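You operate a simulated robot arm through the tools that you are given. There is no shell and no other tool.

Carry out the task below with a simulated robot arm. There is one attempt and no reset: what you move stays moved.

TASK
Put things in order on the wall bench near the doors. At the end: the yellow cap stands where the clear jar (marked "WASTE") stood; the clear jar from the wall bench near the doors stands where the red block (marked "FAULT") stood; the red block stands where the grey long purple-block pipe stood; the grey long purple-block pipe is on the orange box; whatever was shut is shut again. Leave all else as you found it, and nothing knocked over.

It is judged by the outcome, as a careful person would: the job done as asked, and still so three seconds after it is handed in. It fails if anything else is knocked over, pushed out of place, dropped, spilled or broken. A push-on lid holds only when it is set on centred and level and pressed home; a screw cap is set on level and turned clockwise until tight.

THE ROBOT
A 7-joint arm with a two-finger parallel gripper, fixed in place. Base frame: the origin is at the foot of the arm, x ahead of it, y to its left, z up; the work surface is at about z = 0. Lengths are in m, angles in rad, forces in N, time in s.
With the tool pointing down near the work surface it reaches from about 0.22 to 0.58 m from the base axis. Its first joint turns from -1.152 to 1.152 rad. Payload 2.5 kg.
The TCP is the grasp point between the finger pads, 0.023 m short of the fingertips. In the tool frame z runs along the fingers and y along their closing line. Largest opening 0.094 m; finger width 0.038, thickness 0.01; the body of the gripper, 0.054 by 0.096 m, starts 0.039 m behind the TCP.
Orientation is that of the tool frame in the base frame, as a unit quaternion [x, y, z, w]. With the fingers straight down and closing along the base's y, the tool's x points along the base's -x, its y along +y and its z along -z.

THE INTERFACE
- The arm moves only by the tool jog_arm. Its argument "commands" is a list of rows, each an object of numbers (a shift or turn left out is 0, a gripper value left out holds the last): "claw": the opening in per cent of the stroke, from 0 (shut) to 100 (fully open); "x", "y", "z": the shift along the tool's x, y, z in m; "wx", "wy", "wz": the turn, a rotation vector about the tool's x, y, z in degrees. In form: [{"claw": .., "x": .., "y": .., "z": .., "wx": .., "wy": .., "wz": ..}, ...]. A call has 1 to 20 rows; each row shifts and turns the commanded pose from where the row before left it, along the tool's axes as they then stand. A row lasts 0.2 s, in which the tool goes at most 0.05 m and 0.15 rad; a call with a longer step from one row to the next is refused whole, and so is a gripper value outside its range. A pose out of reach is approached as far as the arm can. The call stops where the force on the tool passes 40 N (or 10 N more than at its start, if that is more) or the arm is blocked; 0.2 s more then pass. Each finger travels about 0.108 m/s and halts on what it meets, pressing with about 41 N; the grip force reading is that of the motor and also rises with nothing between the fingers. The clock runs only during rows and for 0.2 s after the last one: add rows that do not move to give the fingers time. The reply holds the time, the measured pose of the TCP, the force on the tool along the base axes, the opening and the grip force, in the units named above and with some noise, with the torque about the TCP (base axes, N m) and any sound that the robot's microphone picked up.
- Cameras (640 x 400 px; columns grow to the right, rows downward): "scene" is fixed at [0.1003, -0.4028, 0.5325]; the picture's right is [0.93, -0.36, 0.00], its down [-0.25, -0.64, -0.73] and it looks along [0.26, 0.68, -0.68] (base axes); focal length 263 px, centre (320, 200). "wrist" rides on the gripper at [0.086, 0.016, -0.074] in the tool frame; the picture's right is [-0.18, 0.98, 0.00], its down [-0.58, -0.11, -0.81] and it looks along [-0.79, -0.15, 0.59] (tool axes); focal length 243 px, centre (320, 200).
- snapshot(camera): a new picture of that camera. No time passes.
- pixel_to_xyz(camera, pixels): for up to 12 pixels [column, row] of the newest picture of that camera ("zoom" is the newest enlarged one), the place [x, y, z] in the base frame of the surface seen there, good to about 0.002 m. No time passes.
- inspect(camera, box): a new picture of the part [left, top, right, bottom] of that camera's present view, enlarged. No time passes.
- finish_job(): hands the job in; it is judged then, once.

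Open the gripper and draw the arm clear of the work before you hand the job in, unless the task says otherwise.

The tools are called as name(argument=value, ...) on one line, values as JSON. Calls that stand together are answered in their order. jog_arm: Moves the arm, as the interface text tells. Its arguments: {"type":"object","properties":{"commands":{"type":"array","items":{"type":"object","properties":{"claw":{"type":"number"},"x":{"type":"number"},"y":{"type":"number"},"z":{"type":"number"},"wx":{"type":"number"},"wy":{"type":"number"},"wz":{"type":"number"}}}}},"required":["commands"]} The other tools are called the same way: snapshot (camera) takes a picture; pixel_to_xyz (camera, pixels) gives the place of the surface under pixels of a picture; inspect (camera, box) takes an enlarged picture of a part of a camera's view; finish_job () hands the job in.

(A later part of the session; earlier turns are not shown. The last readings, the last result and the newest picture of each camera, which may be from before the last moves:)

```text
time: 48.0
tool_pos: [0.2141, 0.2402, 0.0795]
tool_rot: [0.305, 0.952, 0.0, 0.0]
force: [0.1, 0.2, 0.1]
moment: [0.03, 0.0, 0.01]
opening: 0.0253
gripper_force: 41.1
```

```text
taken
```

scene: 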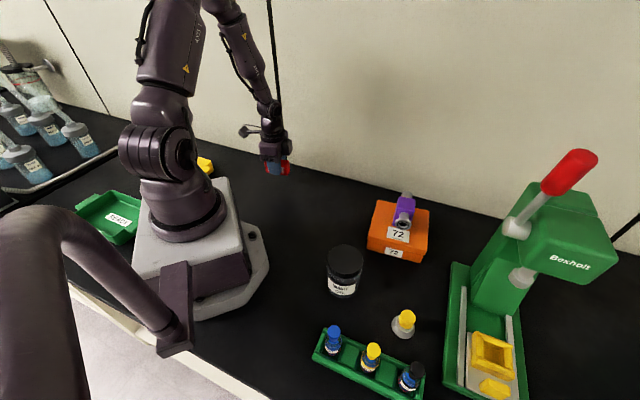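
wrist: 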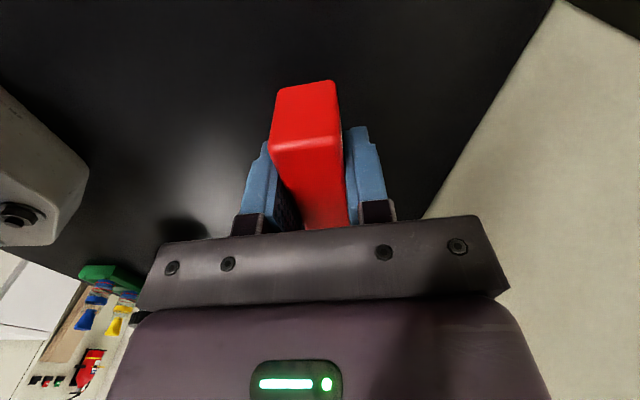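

The block is over the target at (0.214, 0.240). I lower it to just above the bench and then in small steps until contact.

jog_arm(commands=[{"x": 0.0008, "z": 0.008}, {"z": 0.012}, {"z": 0.012}, {"z": 0.01}, {"z": 0.005}, {"z": 0.002}, {}])

jog_arm(commands=[{"z": 0.001}, {"z": 0.0005}, {}])

```text
time: 49.6
tool_pos: [0.2134, 0.2405, 0.0296]
tool_rot: [0.304, 0.953, -0.001, 0.0]
force: [-0.2, -0.9, -0.7]
moment: [-0.02, 0.0, -0.01]
opening: 0.0254
gripper_force: 41.2
```

```text
time: 50.4
tool_pos: [0.2136, 0.2391, 0.0288]
tool_rot: [0.304, 0.953, -0.001, 0.001]
force: [-0.3, 0.2, 0.2]
moment: [0.0, 0.02, 0.02]
opening: 0.025
gripper_force: 41.0
```

jog_arm(commands=[{"z": 0.0005}, {"z": 0.0003}, {}])

jog_arm(commands=[{"z": 0.0004}, {"z": 0.0003}, {}])

```text
time: 51.2
tool_pos: [0.2141, 0.24, 0.0291]
tool_rot: [0.305, 0.952, 0.0, 0.0]
force: [-3.4, -1.6, 18.5]
moment: [-0.04, -0.04, -0.03]
opening: 0.0251
gripper_force: 41.7
```

```text
time: 52.0
tool_pos: [0.2142, 0.242, 0.0275]
tool_rot: [0.304, 0.953, 0.0, 0.001]
force: [-1.2, 0.2, 6.4]
moment: [0.01, -0.08, 0.01]
opening: 0.0253
gripper_force: 40.6
stopped in row 3: the force on the tool passed its limit at 41 N (the readings are from after the stop); the commanded pose is now the measured one
```

The block is on the bench (force rose sharply). I open the fingers and rise, stating what I saw: contact at z≈0.028.

jog_arm(commands=[{"claw": 30}, {"claw": 40}, {"claw": 60}, {"claw": 70}, {}, {"z": -0.02}, {"z": -0.04}, {"z": -0.05}, {"z": -0.05}, {}])

inspect(camera="scene", box=[250, 150, 314, 200])

snapshot(camera="wrist")

```text
time: 54.2
tool_pos: [0.2139, 0.2403, 0.1885]
tool_rot: [0.304, 0.953, 0.001, 0.0]
force: [0.7, -0.7, 0.6]
moment: [-0.02, -0.02, -0.01]
opening: 0.066
gripper_force: 0.0
```

```text
8.00 times, centred on (282, 175) of scene
```

zoom: 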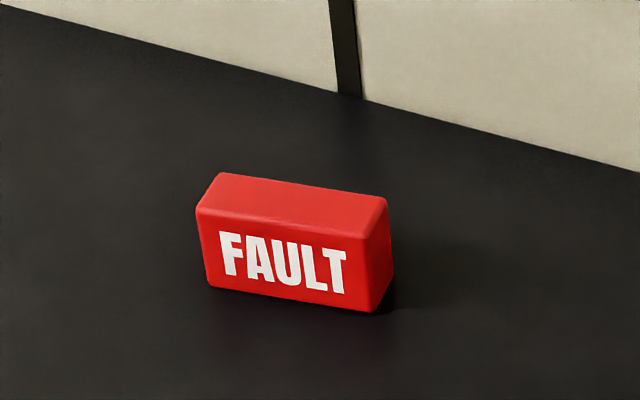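

```text
taken
```

wrist: 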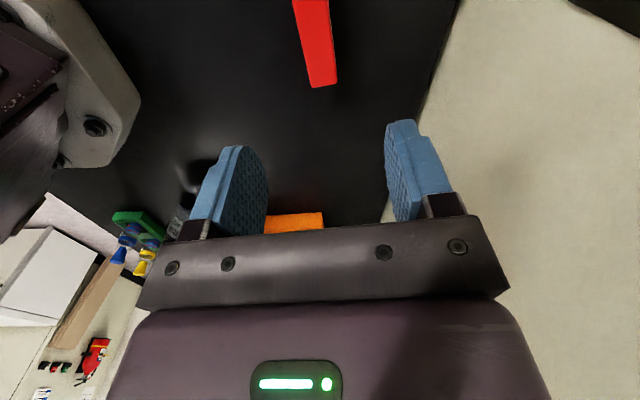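

pixel_to_xyz(camera="zoom", pixels=[[222, 178], [382, 202], [200, 210], [368, 242], [290, 205]])

inspect(camera="scene", box=[316, 232, 380, 310])

```text
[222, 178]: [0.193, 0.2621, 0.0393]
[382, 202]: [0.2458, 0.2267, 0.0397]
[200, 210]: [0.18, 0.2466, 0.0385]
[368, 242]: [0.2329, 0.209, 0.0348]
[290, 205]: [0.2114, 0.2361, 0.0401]
```

```text
5.13 times, centred on (348, 271) of scene
```

zoom: 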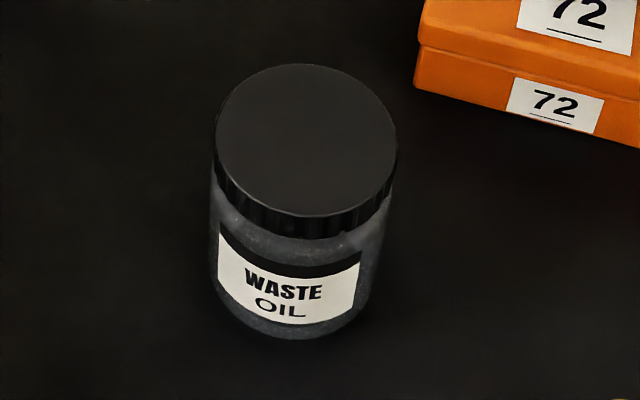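

The red block stands at about (0.213, 0.238). Now I measure the jar's lid rim and body in the enlarged view.

pixel_to_xyz(camera="zoom", pixels=[[219, 140], [393, 140], [306, 68], [306, 210], [245, 90], [368, 190], [245, 190], [366, 90], [306, 138], [300, 225], [290, 250], [290, 300]])

pixel_to_xyz(camera="zoom", pixels=[[290, 330], [214, 240], [368, 260], [219, 180], [385, 185], [210, 300], [380, 300], [290, 345]])

```text
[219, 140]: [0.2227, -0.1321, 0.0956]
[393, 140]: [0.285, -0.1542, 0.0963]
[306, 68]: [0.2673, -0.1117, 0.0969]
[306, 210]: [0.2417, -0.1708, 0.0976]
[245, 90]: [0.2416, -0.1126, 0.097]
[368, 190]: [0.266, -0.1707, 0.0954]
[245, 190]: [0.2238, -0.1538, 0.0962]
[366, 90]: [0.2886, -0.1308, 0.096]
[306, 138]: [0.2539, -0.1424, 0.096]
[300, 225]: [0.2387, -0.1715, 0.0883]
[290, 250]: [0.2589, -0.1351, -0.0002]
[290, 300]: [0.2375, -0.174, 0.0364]
```

```text
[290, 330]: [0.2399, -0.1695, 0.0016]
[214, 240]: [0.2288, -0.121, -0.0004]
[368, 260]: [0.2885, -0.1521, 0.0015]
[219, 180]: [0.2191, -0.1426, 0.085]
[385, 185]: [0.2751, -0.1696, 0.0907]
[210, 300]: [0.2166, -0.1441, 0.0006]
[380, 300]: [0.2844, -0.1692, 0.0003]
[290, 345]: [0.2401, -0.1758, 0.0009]
```

The jar is about 0.07 m wide, 0.096 m tall, centred at (0.2545, -0.142). I open fully and fly over to it, staying at z≈0.19 and rounding outward past the base.

jog_arm(commands=[{"claw": 100, "x": -0.0361, "y": -0.0211}, {"x": -0.0361, "y": -0.0211}, {"x": -0.0361, "y": -0.0211}, {"x": -0.0361, "y": -0.0211}, {"x": -0.0361, "y": -0.0211}, {"x": -0.0148, "y": -0.0366}, {"x": -0.0148, "y": -0.0366}, {"x": -0.0148, "y": -0.0366}, {"x": -0.0148, "y": -0.0366}, {"x": -0.0148, "y": -0.0366}, {}])

snapshot(camera="wrist")

snapshot(camera="scene")

```text
time: 56.6
tool_pos: [0.2528, -0.1427, 0.1883]
tool_rot: [0.303, 0.953, 0.0, 0.0]
force: [0.7, -0.3, 0.7]
moment: [0.0, 0.01, 0.01]
opening: 0.0942
gripper_force: 0.1
```

```text
taken
```

wrist: 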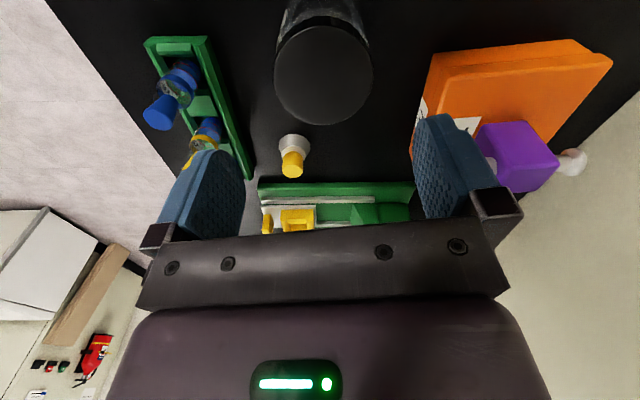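

```text
taken
```

scene: 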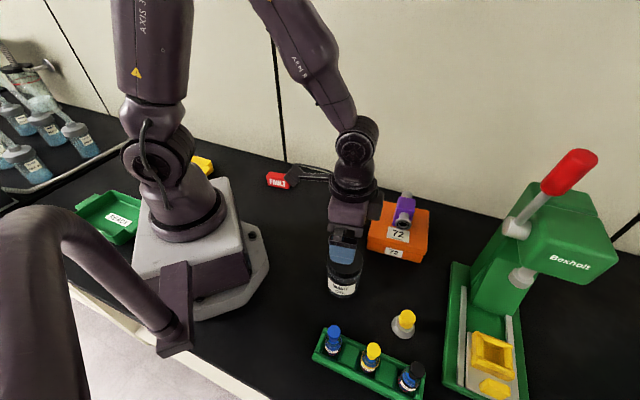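

The jar lid shows at (323,75) in the wrist picture; I measure its rim to centre the tool, and enlarge the yellow-capped piece that is seen from the side here.

pixel_to_xyz(camera="wrist", pixels=[[277, 75], [370, 75], [323, 30], [323, 121], [292, 40], [355, 110], [292, 110], [355, 42]])

inspect(camera="wrist", box=[256, 125, 326, 185])

```text
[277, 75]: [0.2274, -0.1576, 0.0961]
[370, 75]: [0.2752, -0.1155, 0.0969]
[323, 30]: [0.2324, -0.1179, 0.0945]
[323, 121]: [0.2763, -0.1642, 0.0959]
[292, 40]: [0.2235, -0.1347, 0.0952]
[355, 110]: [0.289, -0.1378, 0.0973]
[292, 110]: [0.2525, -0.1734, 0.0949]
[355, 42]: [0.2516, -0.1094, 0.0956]
```

```text
6.67 times, centred on (291, 155) of wrist
```

zoom: 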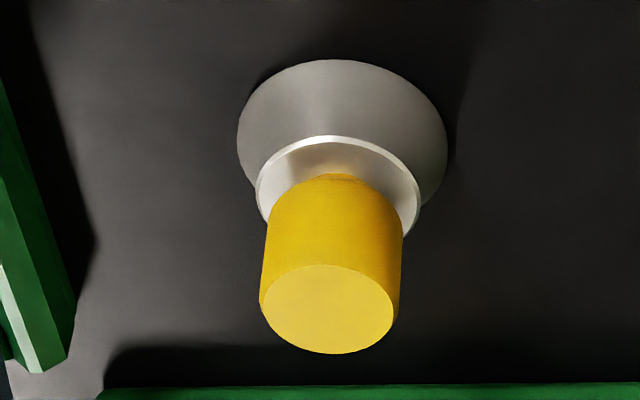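

The lid centre averages (0.254, -0.1405), 2 mm from the tool axis. I correct by that, go down to z≈0.064 around the jar's body below the lid, and close gently.

jog_arm(commands=[{"y": 0.0023, "z": 0.03}, {"z": 0.035}, {"z": 0.03}, {"z": 0.02}, {"z": 0.009}, {}])

snapshot(camera="wrist")

inspect(camera="scene", box=[300, 200, 400, 310])

```text
time: 58.0
tool_pos: [0.2558, -0.1408, 0.0629]
tool_rot: [0.305, 0.952, 0.001, 0.0]
force: [0.0, 0.2, 0.2]
moment: [0.04, 0.03, 0.0]
opening: 0.0941
gripper_force: 0.1
```

```text
taken
```

wrist: 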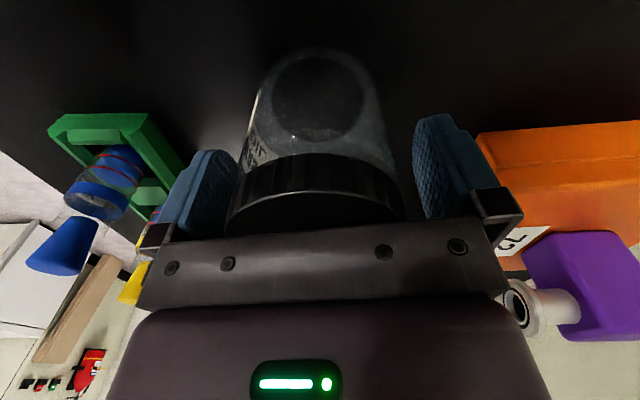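

```text
3.64 times, centred on (350, 255) of scene
```

zoom: 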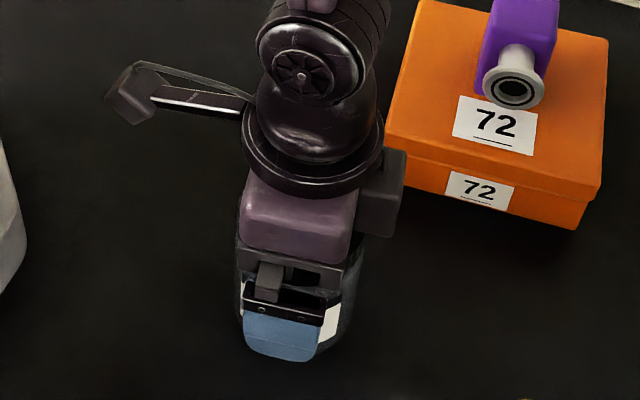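

The fingers straddle the jar. I close slowly near contact so the jar isn't jolted.

jog_arm(commands=[{"claw": 86}, {"claw": 83}, {"claw": 81}, {"claw": 79}, {"claw": 77}, {"claw": 75}, {"claw": 73}, {"claw": 71}, {"claw": 69}, {"claw": 60}, {"claw": 40}, {"claw": 20}, {"claw": 0}, {}, {}])

```text
time: 61.2
tool_pos: [0.2538, -0.1399, 0.0629]
tool_rot: [0.304, 0.953, 0.001, 0.001]
force: [0.1, 0.4, 2.2]
moment: [0.0, 0.0, -0.02]
opening: 0.0704
gripper_force: 41.1
```

Held at 0.0704 m. I lift slowly and read the weight.

jog_arm(commands=[{"z": -0.001}, {"z": -0.001}, {"z": -0.002}, {"z": -0.002}, {"z": -0.003}, {"z": -0.003}, {}])

snapshot(camera="wrist")

inspect(camera="scene", box=[300, 200, 400, 310])

```text
time: 62.8
tool_pos: [0.2553, -0.1401, 0.0754]
tool_rot: [0.305, 0.952, 0.001, 0.001]
force: [-0.2, -0.2, -1.0]
moment: [0.04, 0.0, 0.02]
opening: 0.0706
gripper_force: 40.7
```

```text
taken
```

wrist: 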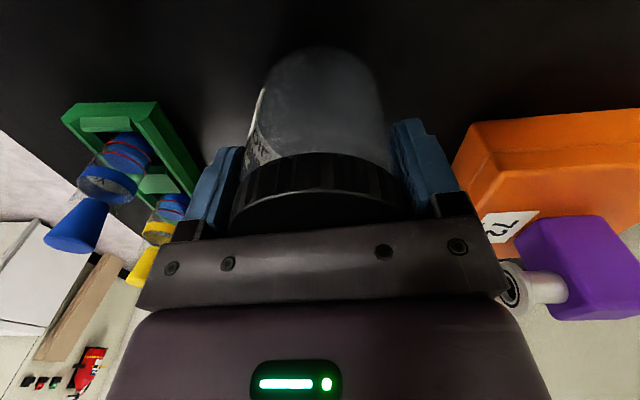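

```text
3.64 times, centred on (350, 255) of scene
```

zoom: 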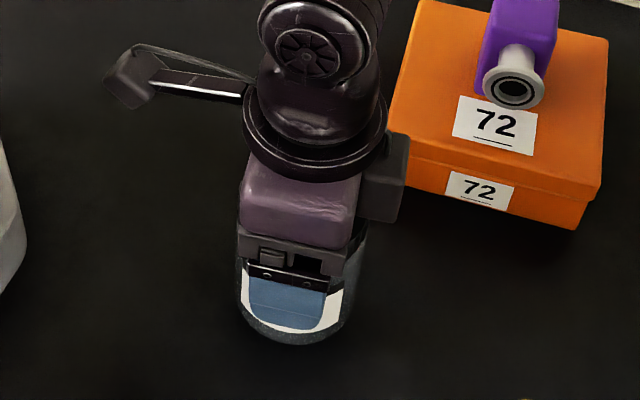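

The jar keeps its place in the fingers (the lid edge stays at row 155 in the wrist picture). I lift on to z≈0.12.

jog_arm(commands=[{"z": -0.003}, {"z": -0.005}, {"z": -0.006}, {"z": -0.006}, {"z": -0.006}, {"z": -0.006}, {"z": -0.006}, {"z": -0.005}, {"z": -0.002}, {}])

snapshot(camera="wrist")

snapshot(camera="scene")

```text
time: 65.0
tool_pos: [0.2553, -0.1407, 0.1217]
tool_rot: [0.304, 0.953, 0.0, 0.0]
force: [-0.6, 0.3, -0.6]
moment: [0.01, -0.02, -0.02]
opening: 0.0705
gripper_force: 40.5
```

```text
taken
```

wrist: 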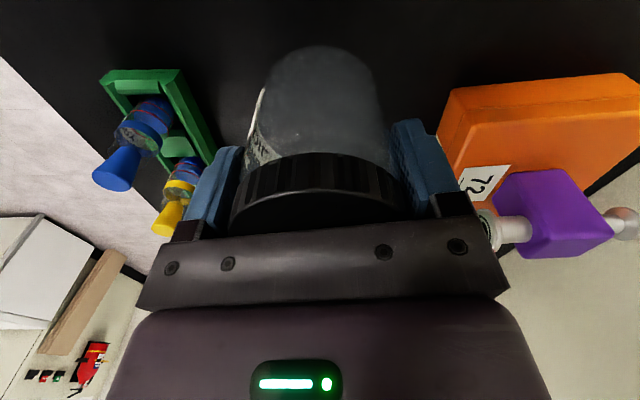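

```text
taken
```

scene: 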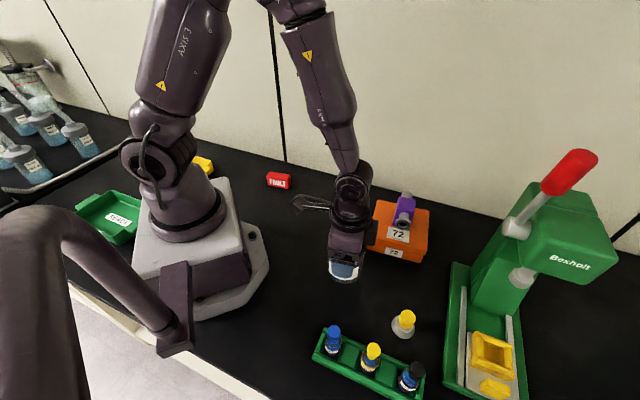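

The jar hangs at z 0.12 with light weight. I carry it level to the red block's former place, (0.283, 0.085).

jog_arm(commands=[{"x": 0.0045, "y": 0.0083}, {"x": 0.009, "y": 0.0167}, {"x": 0.009, "y": 0.0167}, {"x": 0.009, "y": 0.0167}, {"x": 0.009, "y": 0.0167}, {"x": 0.009, "y": 0.0167}, {"x": 0.009, "y": 0.0167}, {"x": 0.009, "y": 0.0167}, {"x": 0.009, "y": 0.0167}, {"x": 0.009, "y": 0.0167}, {"x": 0.009, "y": 0.0167}, {"x": 0.009, "y": 0.0167}, {"x": 0.0045, "y": 0.0083}, {}])

snapshot(camera="wrist")

snapshot(camera="scene")

```text
time: 68.0
tool_pos: [0.2833, 0.0851, 0.1202]
tool_rot: [0.303, 0.953, 0.001, 0.001]
force: [-0.7, -0.1, -1.0]
moment: [-0.01, -0.01, -0.01]
opening: 0.0705
gripper_force: 40.7
```

```text
taken
```

wrist: 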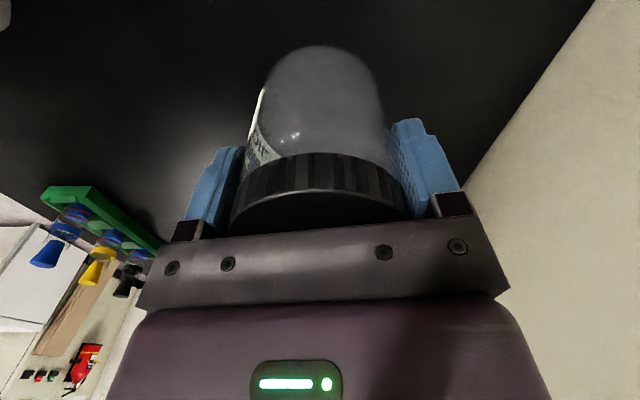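

```text
taken
```

scene: 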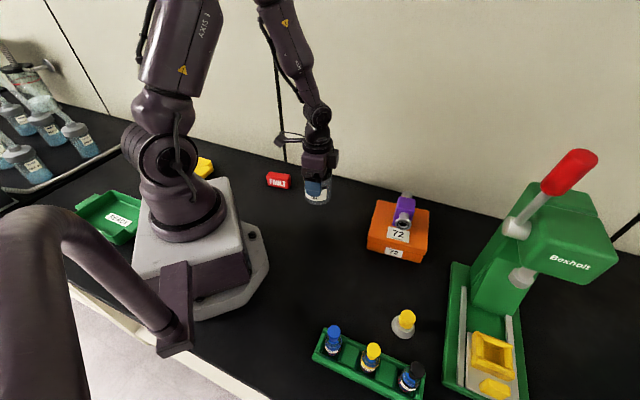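

The jar is over the target. It was gripped at TCP z≈0.063, so I lower to about 0.066 and then in half-millimetre steps to contact.

jog_arm(commands=[{"z": 0.005}, {"z": 0.008}, {"z": 0.01}, {"z": 0.01}, {"z": 0.009}, {"z": 0.006}, {"z": 0.003}, {"z": 0.002}, {"z": 0.001}, {}])

jog_arm(commands=[{"z": 0.0005}, {"z": 0.0005}, {"z": 0.0005}, {}])

```text
time: 70.2
tool_pos: [0.2835, 0.0855, 0.0662]
tool_rot: [0.304, 0.953, 0.001, 0.001]
force: [0.7, 0.1, -0.3]
moment: [0.01, -0.01, 0.01]
opening: 0.071
gripper_force: 40.8
```

```text
time: 71.2
tool_pos: [0.2835, 0.0853, 0.0652]
tool_rot: [0.304, 0.953, 0.001, 0.0]
force: [0.1, 0.2, -0.8]
moment: [-0.01, 0.01, 0.0]
opening: 0.0704
gripper_force: 41.1
```

Still free. I continue with half-millimetre steps, one call at a time.

jog_arm(commands=[{"z": 0.0005}, {"z": 0.0005}, {}])

```text
time: 72.0
tool_pos: [0.2841, 0.0862, 0.0645]
tool_rot: [0.304, 0.953, 0.0, 0.0]
force: [0.3, 0.3, -0.6]
moment: [-0.01, -0.02, 0.0]
opening: 0.0706
gripper_force: 40.5
```

jog_arm(commands=[{"z": 0.0005}, {}])

jog_arm(commands=[{"z": 0.0004}, {}])

```text
time: 72.6
tool_pos: [0.2837, 0.0852, 0.0636]
tool_rot: [0.304, 0.953, 0.001, 0.0]
force: [-1.0, -0.4, -1.8]
moment: [-0.02, 0.01, -0.01]
opening: 0.0704
gripper_force: 40.9
```

```text
time: 73.2
tool_pos: [0.2836, 0.0853, 0.0645]
tool_rot: [0.304, 0.953, 0.001, 0.0]
force: [-0.7, 1.0, 2.7]
moment: [-0.01, 0.05, -0.04]
opening: 0.0704
gripper_force: 41.0
```

The force turned to +2.7 N: the jar rests on the bench. I open the fingers slowly, then rise straight up.

jog_arm(commands=[{"claw": 76}, {"claw": 78}, {"claw": 81}, {"claw": 86}, {"claw": 93}, {"claw": 100}, {}, {"z": -0.02}, {"z": -0.035}, {"z": -0.045}, {"z": -0.045}, {}])

inspect(camera="scene", box=[260, 140, 372, 230])

snapshot(camera="wrist")

```text
time: 75.8
tool_pos: [0.2841, 0.0843, 0.208]
tool_rot: [0.304, 0.953, 0.001, 0.001]
force: [-0.6, 0.1, 0.4]
moment: [0.01, 0.0, 0.0]
opening: 0.094
gripper_force: 0.2
```

```text
4.44 times, centred on (316, 185) of scene
```

zoom: 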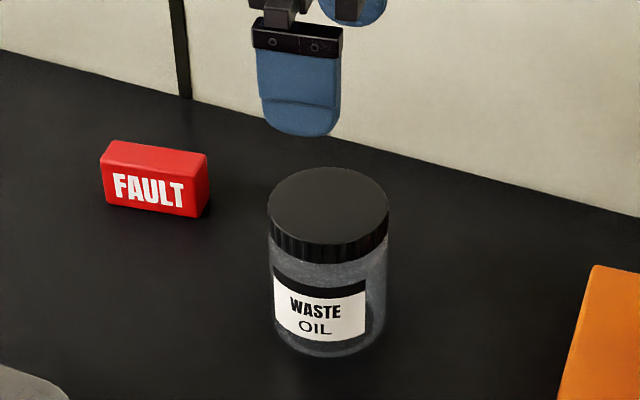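

```text
taken
```

wrist: 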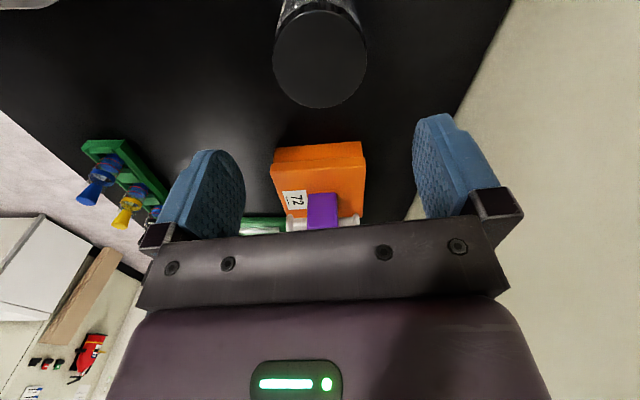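

The jar stands at its new place. Now the yellow cap piece: I enlarge it in the scene picture and measure top, collar and base points.

inspect(camera="scene", box=[380, 300, 428, 345])

pixel_to_xyz(camera="zoom", pixels=[[360, 148], [302, 125], [420, 170], [370, 92], [350, 205], [340, 250], [340, 275], [330, 288], [320, 340], [215, 220], [405, 260], [255, 200]])

```text
8.89 times, centred on (404, 322) of scene
```

zoom: 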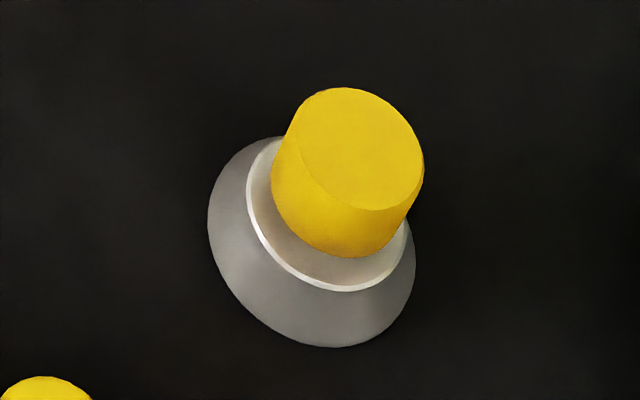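

```text
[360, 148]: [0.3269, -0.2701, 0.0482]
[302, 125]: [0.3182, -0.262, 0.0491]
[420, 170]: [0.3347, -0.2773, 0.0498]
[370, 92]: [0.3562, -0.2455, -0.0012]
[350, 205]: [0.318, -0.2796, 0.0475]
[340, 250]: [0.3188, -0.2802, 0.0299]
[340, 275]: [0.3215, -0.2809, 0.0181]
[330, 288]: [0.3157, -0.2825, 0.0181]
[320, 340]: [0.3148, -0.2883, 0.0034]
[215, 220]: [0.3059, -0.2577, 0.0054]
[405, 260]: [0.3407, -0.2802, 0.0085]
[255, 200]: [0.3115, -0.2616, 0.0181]
```

The yellow top is centred at about (0.326, -0.270), z 0.049, 0.024 m across, on a 0.018 m high grey cone. I check the press handle's place, then fly over at z≈0.21 with the fingers half open.

pixel_to_xyz(camera="scene", pixels=[[590, 157], [550, 187], [515, 222], [525, 190], [475, 290], [524, 277]])

jog_arm(commands=[{"claw": 55, "x": -0.0298, "y": -0.0332}, {"x": -0.0298, "y": -0.0332}, {"x": -0.0298, "y": -0.0332}, {"x": -0.0298, "y": -0.0332}, {"x": -0.0298, "y": -0.0332}, {"x": -0.0298, "y": -0.0332}, {"x": -0.0298, "y": -0.0332}, {"x": -0.0298, "y": -0.0332}, {}])

snapshot(camera="wrist")

snapshot(camera="scene")

```text
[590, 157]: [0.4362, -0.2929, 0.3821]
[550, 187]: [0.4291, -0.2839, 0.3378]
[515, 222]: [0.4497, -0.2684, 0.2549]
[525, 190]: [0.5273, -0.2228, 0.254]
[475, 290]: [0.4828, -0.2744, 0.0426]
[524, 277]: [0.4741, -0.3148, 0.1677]
```

```text
time: 77.8
tool_pos: [0.3224, -0.271, 0.2086]
tool_rot: [0.304, 0.953, 0.001, 0.0]
force: [-0.1, 0.7, 0.2]
moment: [-0.02, 0.03, 0.0]
opening: 0.0515
gripper_force: 0.0
```

```text
taken
```

wrist: 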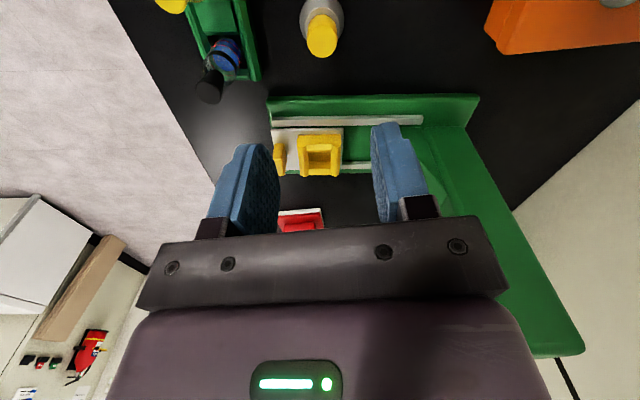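

```text
taken
```

scene: 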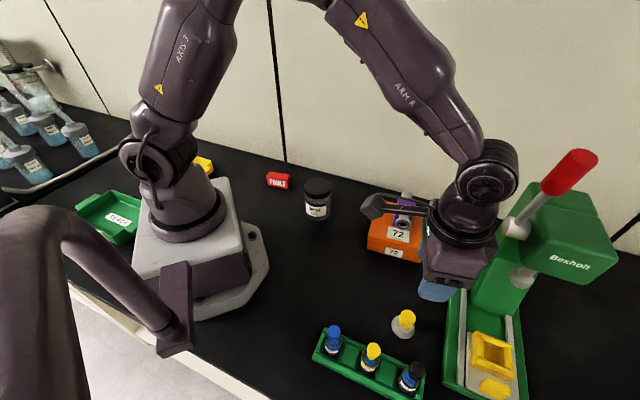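

The wrist joint at (490,180) looks close to the press handle in this view, so I measure the distance before descending.

pixel_to_xyz(camera="scene", pixels=[[512, 175], [490, 145], [490, 190], [470, 180], [515, 190], [490, 230], [495, 255], [460, 250], [440, 120], [475, 150]])

inspect(camera="scene", box=[400, 110, 620, 310])

pixel_to_xyz(camera="wrist", pixels=[[322, 48], [310, 40], [334, 40], [322, 20], [320, 8], [302, 20], [342, 22], [208, 88]])

```text
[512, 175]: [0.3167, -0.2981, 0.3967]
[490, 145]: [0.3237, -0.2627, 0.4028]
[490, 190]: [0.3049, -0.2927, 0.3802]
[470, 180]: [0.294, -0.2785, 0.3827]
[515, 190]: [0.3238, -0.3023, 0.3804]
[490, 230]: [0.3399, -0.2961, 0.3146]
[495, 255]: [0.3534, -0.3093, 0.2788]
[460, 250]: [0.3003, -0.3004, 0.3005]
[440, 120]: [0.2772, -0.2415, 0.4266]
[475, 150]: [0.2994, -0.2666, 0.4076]
```

```text
2.00 times, centred on (510, 210) of scene
```

zoom: 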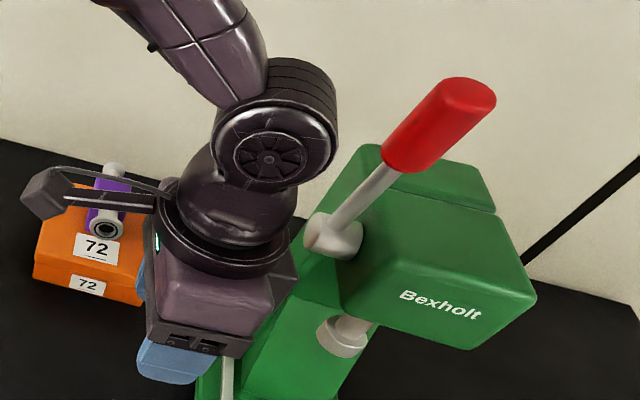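

```text
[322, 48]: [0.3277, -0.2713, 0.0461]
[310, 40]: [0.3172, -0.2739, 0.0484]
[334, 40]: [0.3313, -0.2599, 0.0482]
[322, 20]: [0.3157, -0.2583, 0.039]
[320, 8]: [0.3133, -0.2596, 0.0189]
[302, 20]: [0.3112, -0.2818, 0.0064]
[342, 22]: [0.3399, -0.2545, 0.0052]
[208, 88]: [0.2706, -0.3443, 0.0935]
```

There is over 5 cm between the wrist and the press. I lower to z≈0.12 with a small centring shift and look again.

jog_arm(commands=[{"x": -0.002, "y": 0.002, "z": 0.03}, {"z": 0.03}, {"z": 0.025}, {}])

snapshot(camera="wrist")

inspect(camera="wrist", box=[265, 10, 375, 110])

snapshot(camera="scene")

```text
time: 78.8
tool_pos: [0.3274, -0.2683, 0.1245]
tool_rot: [0.304, 0.953, 0.0, 0.0]
force: [-0.6, 0.1, -0.2]
moment: [0.04, 0.02, 0.0]
opening: 0.0516
gripper_force: 0.1
```

```text
taken
```

wrist: 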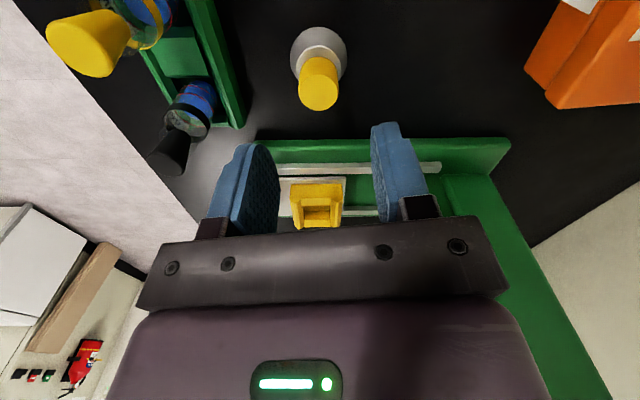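

```text
4.00 times, centred on (320, 60) of wrist
```

zoom: 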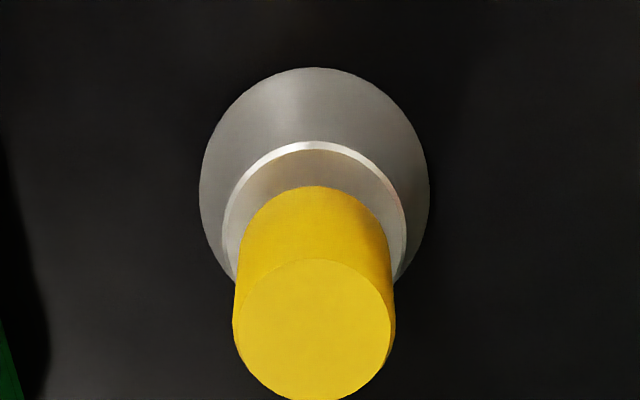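

```text
taken
```

scene: 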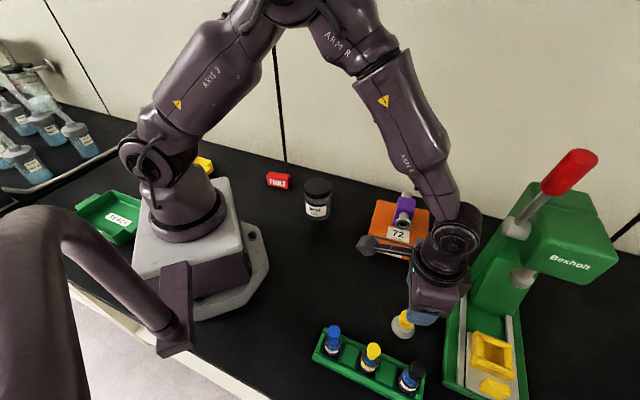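

From here the yellow cylinder sits on a grey conical foot. I measure its top rim and the foot in the enlarged view.

pixel_to_xyz(camera="zoom", pixels=[[315, 330], [238, 330], [390, 325], [315, 265], [315, 392], [315, 200], [315, 165], [315, 145], [315, 75], [205, 190], [424, 190], [228, 230]])

```text
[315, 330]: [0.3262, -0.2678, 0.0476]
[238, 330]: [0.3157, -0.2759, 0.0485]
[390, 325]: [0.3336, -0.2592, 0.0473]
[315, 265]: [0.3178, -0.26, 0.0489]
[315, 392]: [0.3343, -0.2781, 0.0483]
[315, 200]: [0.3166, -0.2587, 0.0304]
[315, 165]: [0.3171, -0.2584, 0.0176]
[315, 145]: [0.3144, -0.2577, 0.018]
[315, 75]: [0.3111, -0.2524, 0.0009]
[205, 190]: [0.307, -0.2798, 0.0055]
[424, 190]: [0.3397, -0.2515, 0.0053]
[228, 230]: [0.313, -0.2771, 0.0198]
```

The yellow top is centred at (0.3254, -0.268). I correct by about 2 mm, go down to z≈0.046 so the tips stay above the grey foot, and close on the yellow part.

jog_arm(commands=[{"x": 0.001, "y": -0.001, "z": 0.03}, {"z": 0.03}, {"z": 0.018}, {}, {"claw": 45}, {"claw": 38}, {"claw": 34}, {"claw": 31}, {"claw": 28}, {"claw": 26}, {"claw": 24}, {"claw": 20}, {"claw": 10}, {"claw": 0}, {}, {}])

snapshot(camera="wrist")

```text
time: 82.2
tool_pos: [0.3256, -0.27, 0.0462]
tool_rot: [0.304, 0.953, 0.001, 0.0]
force: [0.5, 0.4, 0.6]
moment: [-0.05, 0.01, 0.04]
opening: 0.0259
gripper_force: 41.3
```

```text
taken
```

wrist: 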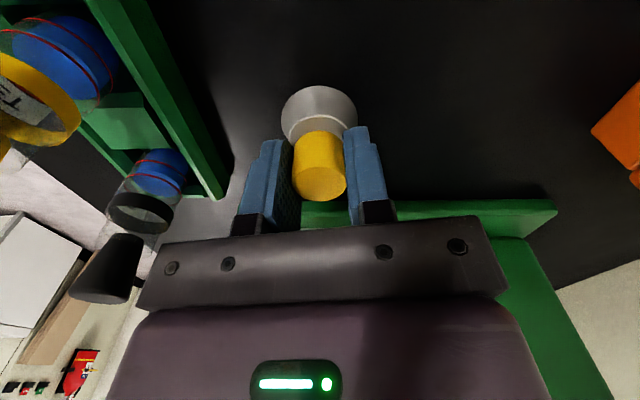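

Held at 0.0259 m. I lift only 5 mm slowly and look whether the grey foot comes along.

jog_arm(commands=[{"z": -0.001}, {"z": -0.001}, {"z": -0.001}, {"z": -0.001}, {"z": -0.001}, {"z": -0.001}, {}])

inspect(camera="wrist", box=[240, 70, 400, 210])

inspect(camera="scene", box=[370, 290, 440, 345])

```text
time: 83.8
tool_pos: [0.3259, -0.2697, 0.051]
tool_rot: [0.304, 0.953, 0.001, 0.001]
force: [-0.1, 0.0, -1.3]
moment: [0.03, 0.02, 0.01]
opening: 0.0258
gripper_force: 41.3
```

```text
2.86 times, centred on (320, 140) of wrist
```

zoom: 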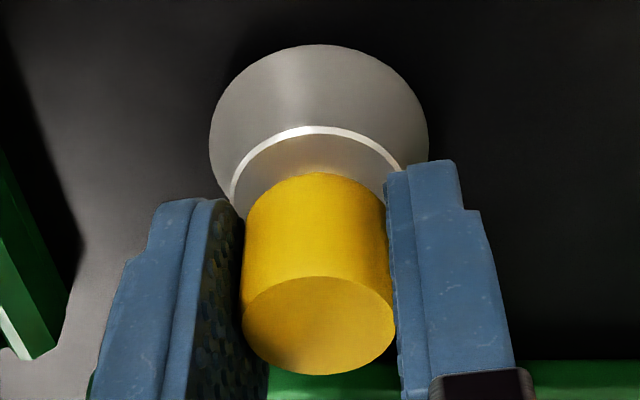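

```text
7.27 times, centred on (405, 318) of scene
```

zoom: 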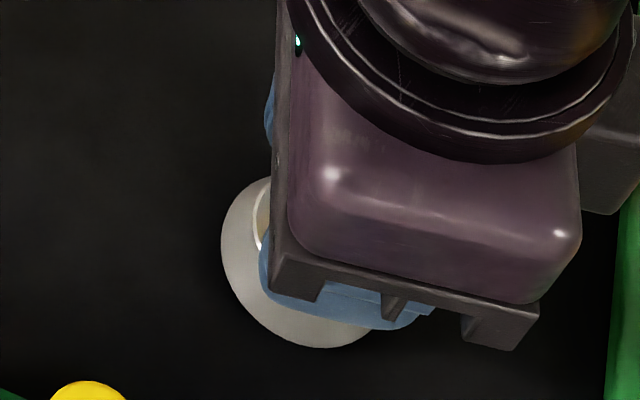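

I measure the foot and the collar to see whether they have risen (the collar was at z≈0.018, foot edge near z≈0.005).

pixel_to_xyz(camera="wrist", pixels=[[320, 170], [320, 140], [320, 125], [318, 117], [320, 100], [320, 90], [285, 115], [352, 112], [320, 186]])

```text
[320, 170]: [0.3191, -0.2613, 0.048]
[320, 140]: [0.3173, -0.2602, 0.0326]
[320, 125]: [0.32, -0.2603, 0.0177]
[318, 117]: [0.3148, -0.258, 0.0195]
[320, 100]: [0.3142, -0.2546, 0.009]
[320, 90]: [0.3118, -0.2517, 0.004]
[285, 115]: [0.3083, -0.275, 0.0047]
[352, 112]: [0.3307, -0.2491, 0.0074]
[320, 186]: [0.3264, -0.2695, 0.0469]
```

Those readings may stem from the snapshot before the lift. I take a fresh wrist picture and measure again.

snapshot(camera="wrist")

pixel_to_xyz(camera="wrist", pixels=[[320, 186], [320, 180], [320, 140], [320, 122], [318, 116], [320, 100], [320, 90], [285, 115], [352, 112]])

```text
taken
```

wrist: 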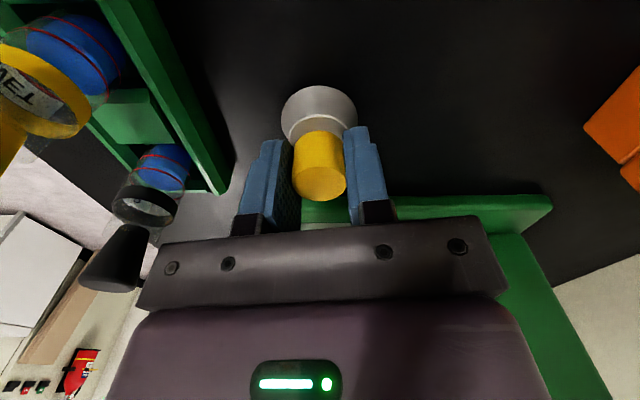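

```text
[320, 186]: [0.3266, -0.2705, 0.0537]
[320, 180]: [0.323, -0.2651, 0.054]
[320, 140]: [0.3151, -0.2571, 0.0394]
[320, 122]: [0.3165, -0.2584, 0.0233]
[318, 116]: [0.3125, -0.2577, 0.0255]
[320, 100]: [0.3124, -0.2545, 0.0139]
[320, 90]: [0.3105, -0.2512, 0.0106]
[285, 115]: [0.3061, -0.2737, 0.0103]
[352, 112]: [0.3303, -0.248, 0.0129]
```

Collar and foot rose by 6 mm together with the yellow part, so it is one piece, weighing about 1.3 N. I lift it on slowly to z≈0.10.

jog_arm(commands=[{"z": -0.002}, {"z": -0.003}, {"z": -0.004}, {"z": -0.005}, {"z": -0.006}, {"z": -0.006}, {"z": -0.006}, {"z": -0.006}, {"z": -0.006}, {"z": -0.004}, {"z": -0.002}, {}])

snapshot(camera="wrist")

snapshot(camera="scene")

```text
time: 86.4
tool_pos: [0.325, -0.2695, 0.1003]
tool_rot: [0.304, 0.953, 0.001, 0.0]
force: [0.6, -0.9, -2.5]
moment: [-0.02, -0.01, -0.03]
opening: 0.026
gripper_force: 41.1
```

```text
taken
```

wrist: 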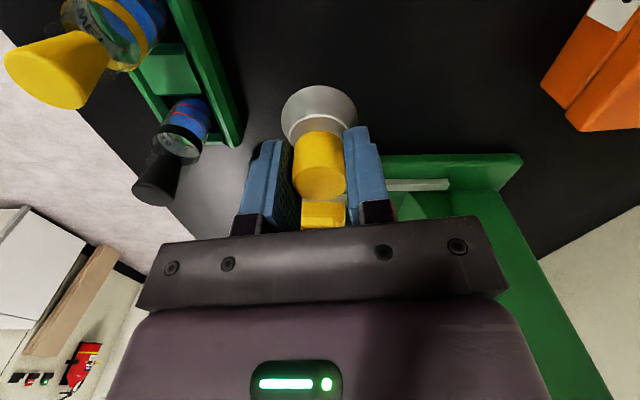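

```text
taken
```

scene: 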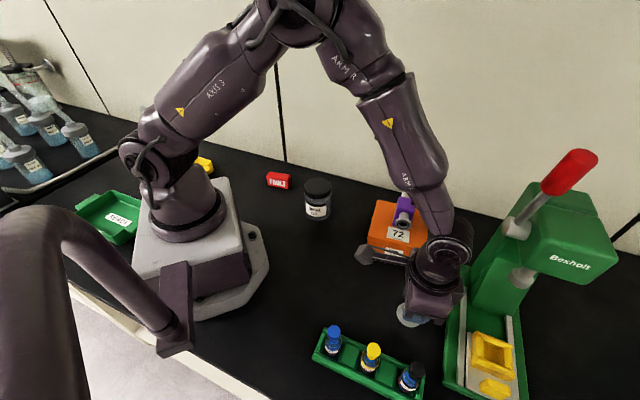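

The piece is unchanged in the fingers. I carry it level to the jar's former place, (0.254, -0.1405).

jog_arm(commands=[{"x": 0.007, "y": 0.0034}, {"x": 0.0147, "y": 0.0071}, {"x": 0.0148, "y": 0.0072}, {"x": 0.0148, "y": 0.0072}, {"x": 0.0148, "y": 0.0072}, {"x": 0.0148, "y": 0.0072}, {"x": 0.0148, "y": 0.0072}, {"x": 0.0148, "y": 0.0072}, {"x": 0.0147, "y": 0.0071}, {"x": 0.0074, "y": 0.0034}, {}])

snapshot(camera="wrist")

snapshot(camera="scene")

```text
time: 88.8
tool_pos: [0.2549, -0.141, 0.0995]
tool_rot: [0.304, 0.953, 0.001, 0.001]
force: [-0.4, 0.7, -1.3]
moment: [0.02, 0.02, 0.06]
opening: 0.026
gripper_force: 41.2
```

```text
taken
```

wrist: 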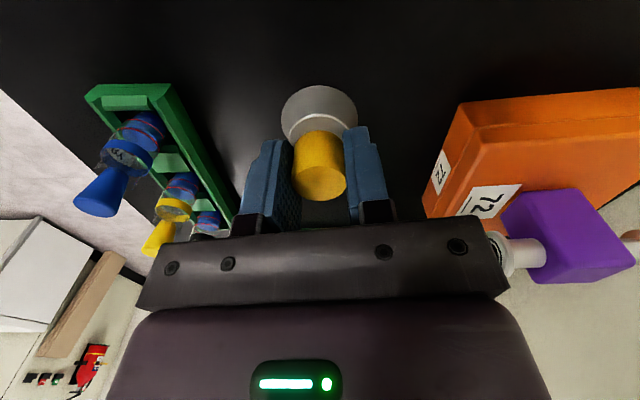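

```text
taken
```

scene: 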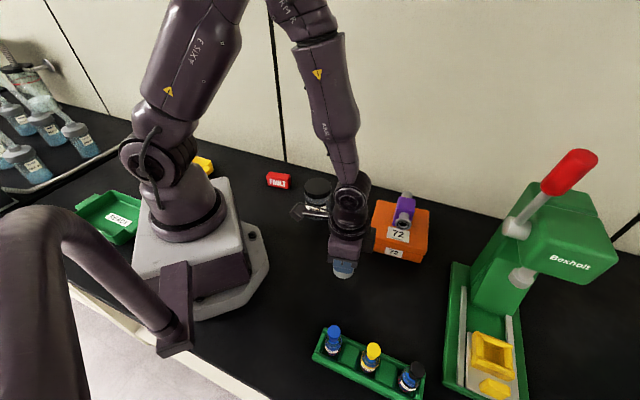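

The piece is over (0.2549, -0.141). It was gripped at TCP z≈0.046, so I lower to about 0.049 and then in half-millimetre steps.

jog_arm(commands=[{"z": 0.005}, {"z": 0.008}, {"z": 0.01}, {"z": 0.01}, {"z": 0.008}, {"z": 0.005}, {"z": 0.003}, {"z": 0.0015}, {}])

jog_arm(commands=[{"z": 0.0005}, {"z": 0.0005}, {}])

```text
time: 90.8
tool_pos: [0.2537, -0.1406, 0.0498]
tool_rot: [0.305, 0.952, 0.002, 0.001]
force: [-0.1, 0.3, -0.6]
moment: [0.01, 0.01, 0.0]
opening: 0.026
gripper_force: 41.4
```

```text
time: 91.6
tool_pos: [0.2539, -0.1405, 0.0497]
tool_rot: [0.303, 0.953, 0.001, 0.001]
force: [0.3, 0.0, -1.1]
moment: [0.0, 0.01, -0.01]
opening: 0.0259
gripper_force: 41.2
```

jog_arm(commands=[{"z": 0.0005}, {"z": 0.0005}, {}])

jog_arm(commands=[{"z": 0.0005}, {}])

```text
time: 92.4
tool_pos: [0.2546, -0.1395, 0.0491]
tool_rot: [0.304, 0.953, 0.001, 0.001]
force: [-0.2, -0.2, -0.4]
moment: [0.01, -0.03, 0.0]
opening: 0.0259
gripper_force: 40.8
```

```text
time: 93.0
tool_pos: [0.2543, -0.1396, 0.0478]
tool_rot: [0.304, 0.953, 0.001, 0.0]
force: [-0.2, -0.3, -1.6]
moment: [0.0, -0.05, -0.01]
opening: 0.026
gripper_force: 41.2
```

Still hanging free (about -1 N). I go on in half-millimetre steps.

jog_arm(commands=[{"z": 0.0005}, {}])

jog_arm(commands=[{"z": 0.0004}, {}])

```text
time: 93.6
tool_pos: [0.253, -0.1389, 0.0466]
tool_rot: [0.304, 0.953, 0.001, 0.001]
force: [-0.1, 0.7, -0.4]
moment: [-0.01, 0.0, 0.0]
opening: 0.0257
gripper_force: 40.9
```

```text
time: 94.2
tool_pos: [0.2541, -0.1407, 0.0466]
tool_rot: [0.304, 0.953, 0.0, 0.0]
force: [0.0, 1.2, -1.5]
moment: [0.0, -0.02, -0.03]
opening: 0.0258
gripper_force: 41.1
```

jog_arm(commands=[{"z": 0.0004}, {}])

jog_arm(commands=[{"z": 0.0003}, {}])

```text
time: 94.8
tool_pos: [0.2556, -0.1395, 0.0462]
tool_rot: [0.303, 0.953, 0.001, 0.0]
force: [0.1, -0.2, -1.0]
moment: [0.02, -0.02, -0.03]
opening: 0.026
gripper_force: 40.9
```

```text
time: 95.4
tool_pos: [0.2544, -0.1388, 0.0463]
tool_rot: [0.304, 0.953, 0.0, 0.001]
force: [-0.2, 0.8, -1.4]
moment: [-0.04, -0.01, -0.02]
opening: 0.0259
gripper_force: 41.4
```

The tool is at z≈0.046 with the weight still on it, so contact must be close. I continue in 0.3-0.4 mm steps.

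jog_arm(commands=[{"z": 0.0004}, {}])

jog_arm(commands=[{"z": 0.0003}, {}])

```text
time: 96.0
tool_pos: [0.2545, -0.1405, 0.0452]
tool_rot: [0.304, 0.953, 0.001, 0.0]
force: [-0.7, 1.3, 7.7]
moment: [-0.07, 0.15, -0.03]
opening: 0.026
gripper_force: 40.6
```

```text
time: 96.6
tool_pos: [0.2543, -0.1395, 0.0462]
tool_rot: [0.303, 0.953, 0.001, 0.0]
force: [-1.5, 3.5, 20.8]
moment: [-0.08, 0.31, -0.01]
opening: 0.026
gripper_force: 41.0
```

Contact is firm (+20.8 N). I ease up 0.4 mm, open the fingers slowly, and rise.

jog_arm(commands=[{"z": -0.0004}, {}, {"claw": 29}, {"claw": 32}, {"claw": 38}, {"claw": 50}, {"claw": 60}, {}, {"z": -0.02}, {"z": -0.035}, {"z": -0.045}, {"z": -0.045}, {"z": -0.045}, {}])

snapshot(camera="scene")

snapshot(camera="wrist")

```text
time: 99.6
tool_pos: [0.2527, -0.1386, 0.2367]
tool_rot: [0.304, 0.953, 0.0, 0.0]
force: [-1.2, -0.3, -0.4]
moment: [0.0, 0.0, 0.04]
opening: 0.0563
gripper_force: 0.0
```

```text
taken
```

scene: 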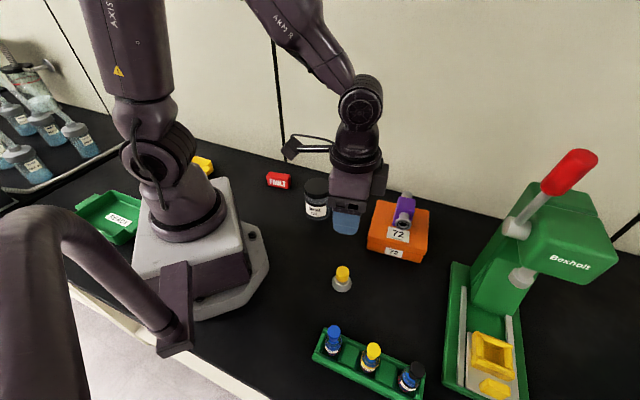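

```text
taken
```

wrist: 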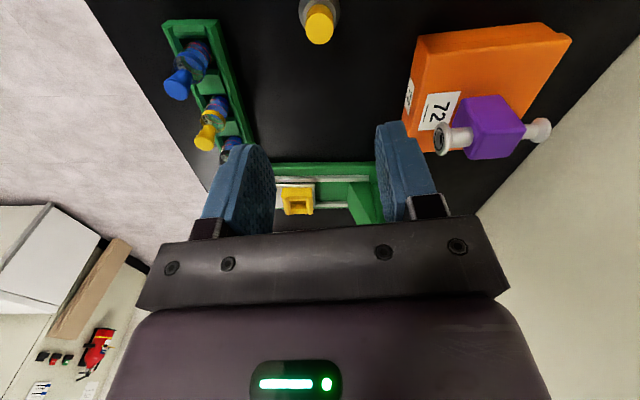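

The yellow cap stands at (342,280), where the jar was. I rise and withdraw the arm toward its starting pose, then check everything.

jog_arm(commands=[{"z": -0.045}, {"z": -0.045}, {"x": -0.0153, "y": 0.036}, {"x": -0.0153, "y": 0.036}, {"x": -0.0153, "y": 0.036}, {"x": -0.0153, "y": 0.036}, {"x": -0.0153, "y": 0.036}, {"x": -0.0153, "y": 0.036}, {"claw": 100}, {}])

snapshot(camera="scene")

inspect(camera="scene", box=[250, 155, 450, 300])

inspect(camera="scene", box=[318, 255, 366, 300])

pixel_to_xyz(camera="zoom", pixels=[[325, 150], [270, 145], [390, 150], [320, 300], [250, 240], [400, 250]])

```text
time: 101.8
tool_pos: [0.4553, -0.0169, 0.327]
tool_rot: [0.304, 0.953, 0.002, 0.0]
force: [0.3, 0.3, -0.2]
moment: [0.02, -0.01, 0.01]
opening: 0.094
gripper_force: 0.0
```

```text
taken
```

scene: 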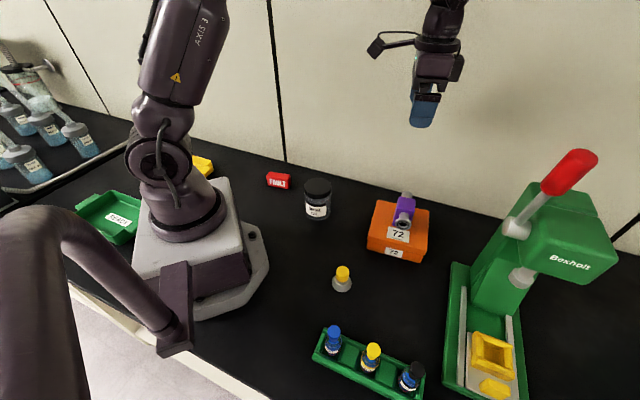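

```text
2.76 times, centred on (350, 228) of scene
```

zoom: 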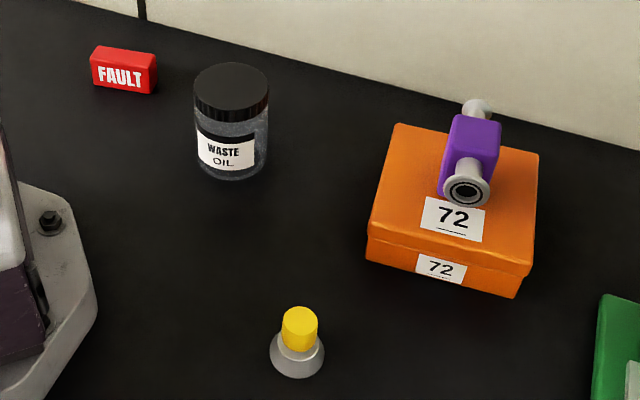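

```text
8.89 times, centred on (342, 278) of scene
```

zoom: 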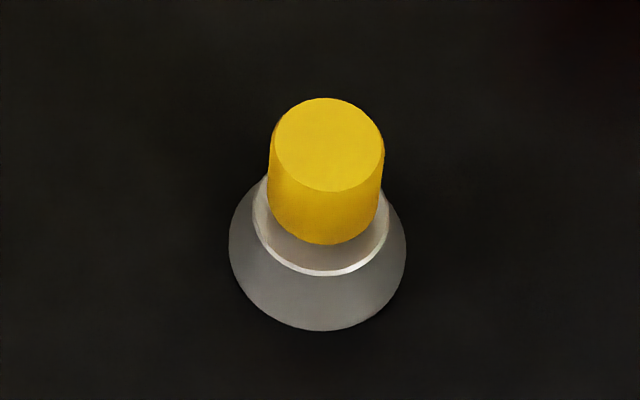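

```text
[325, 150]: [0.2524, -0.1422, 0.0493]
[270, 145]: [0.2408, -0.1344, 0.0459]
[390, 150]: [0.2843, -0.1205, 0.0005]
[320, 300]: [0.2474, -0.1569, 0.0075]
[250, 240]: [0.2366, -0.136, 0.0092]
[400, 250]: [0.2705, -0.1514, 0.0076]
```

The cap is centred at about (0.253, -0.141). Lastly I verify the jar's and red block's new centres and that the box hasn't moved.

pixel_to_xyz(camera="scene", pixels=[[318, 186], [306, 186], [330, 187], [318, 179], [318, 194], [278, 176], [399.4, 200.6], [450, 211], [390, 238], [447, 249]])

inspect(camera="scene", box=[355, 190, 440, 270])

inspect(camera="scene", box=[290, 290, 466, 400])

```text
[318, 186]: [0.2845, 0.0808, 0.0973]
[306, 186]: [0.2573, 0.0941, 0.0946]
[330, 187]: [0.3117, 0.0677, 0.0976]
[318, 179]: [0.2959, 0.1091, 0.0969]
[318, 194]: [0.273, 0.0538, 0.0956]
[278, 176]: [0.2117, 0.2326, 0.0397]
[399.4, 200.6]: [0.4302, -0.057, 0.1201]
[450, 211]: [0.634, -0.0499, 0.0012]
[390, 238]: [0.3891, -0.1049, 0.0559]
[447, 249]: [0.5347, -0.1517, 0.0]
```

```text
5.00 times, centred on (398, 230) of scene
```

zoom: 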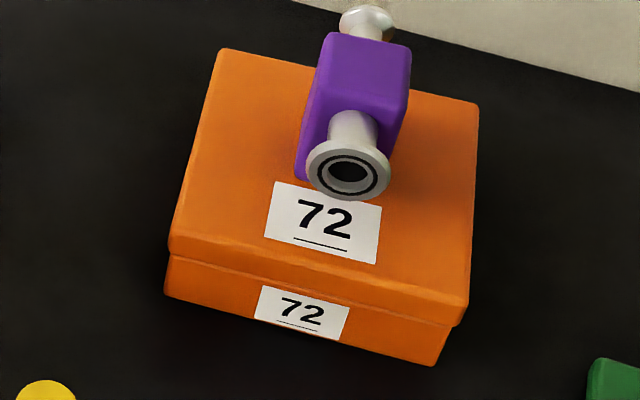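

```text
3.64 times, centred on (378, 345) of scene
```

zoom: 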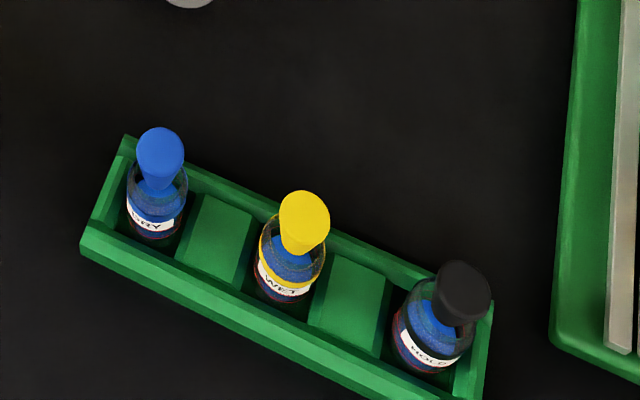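

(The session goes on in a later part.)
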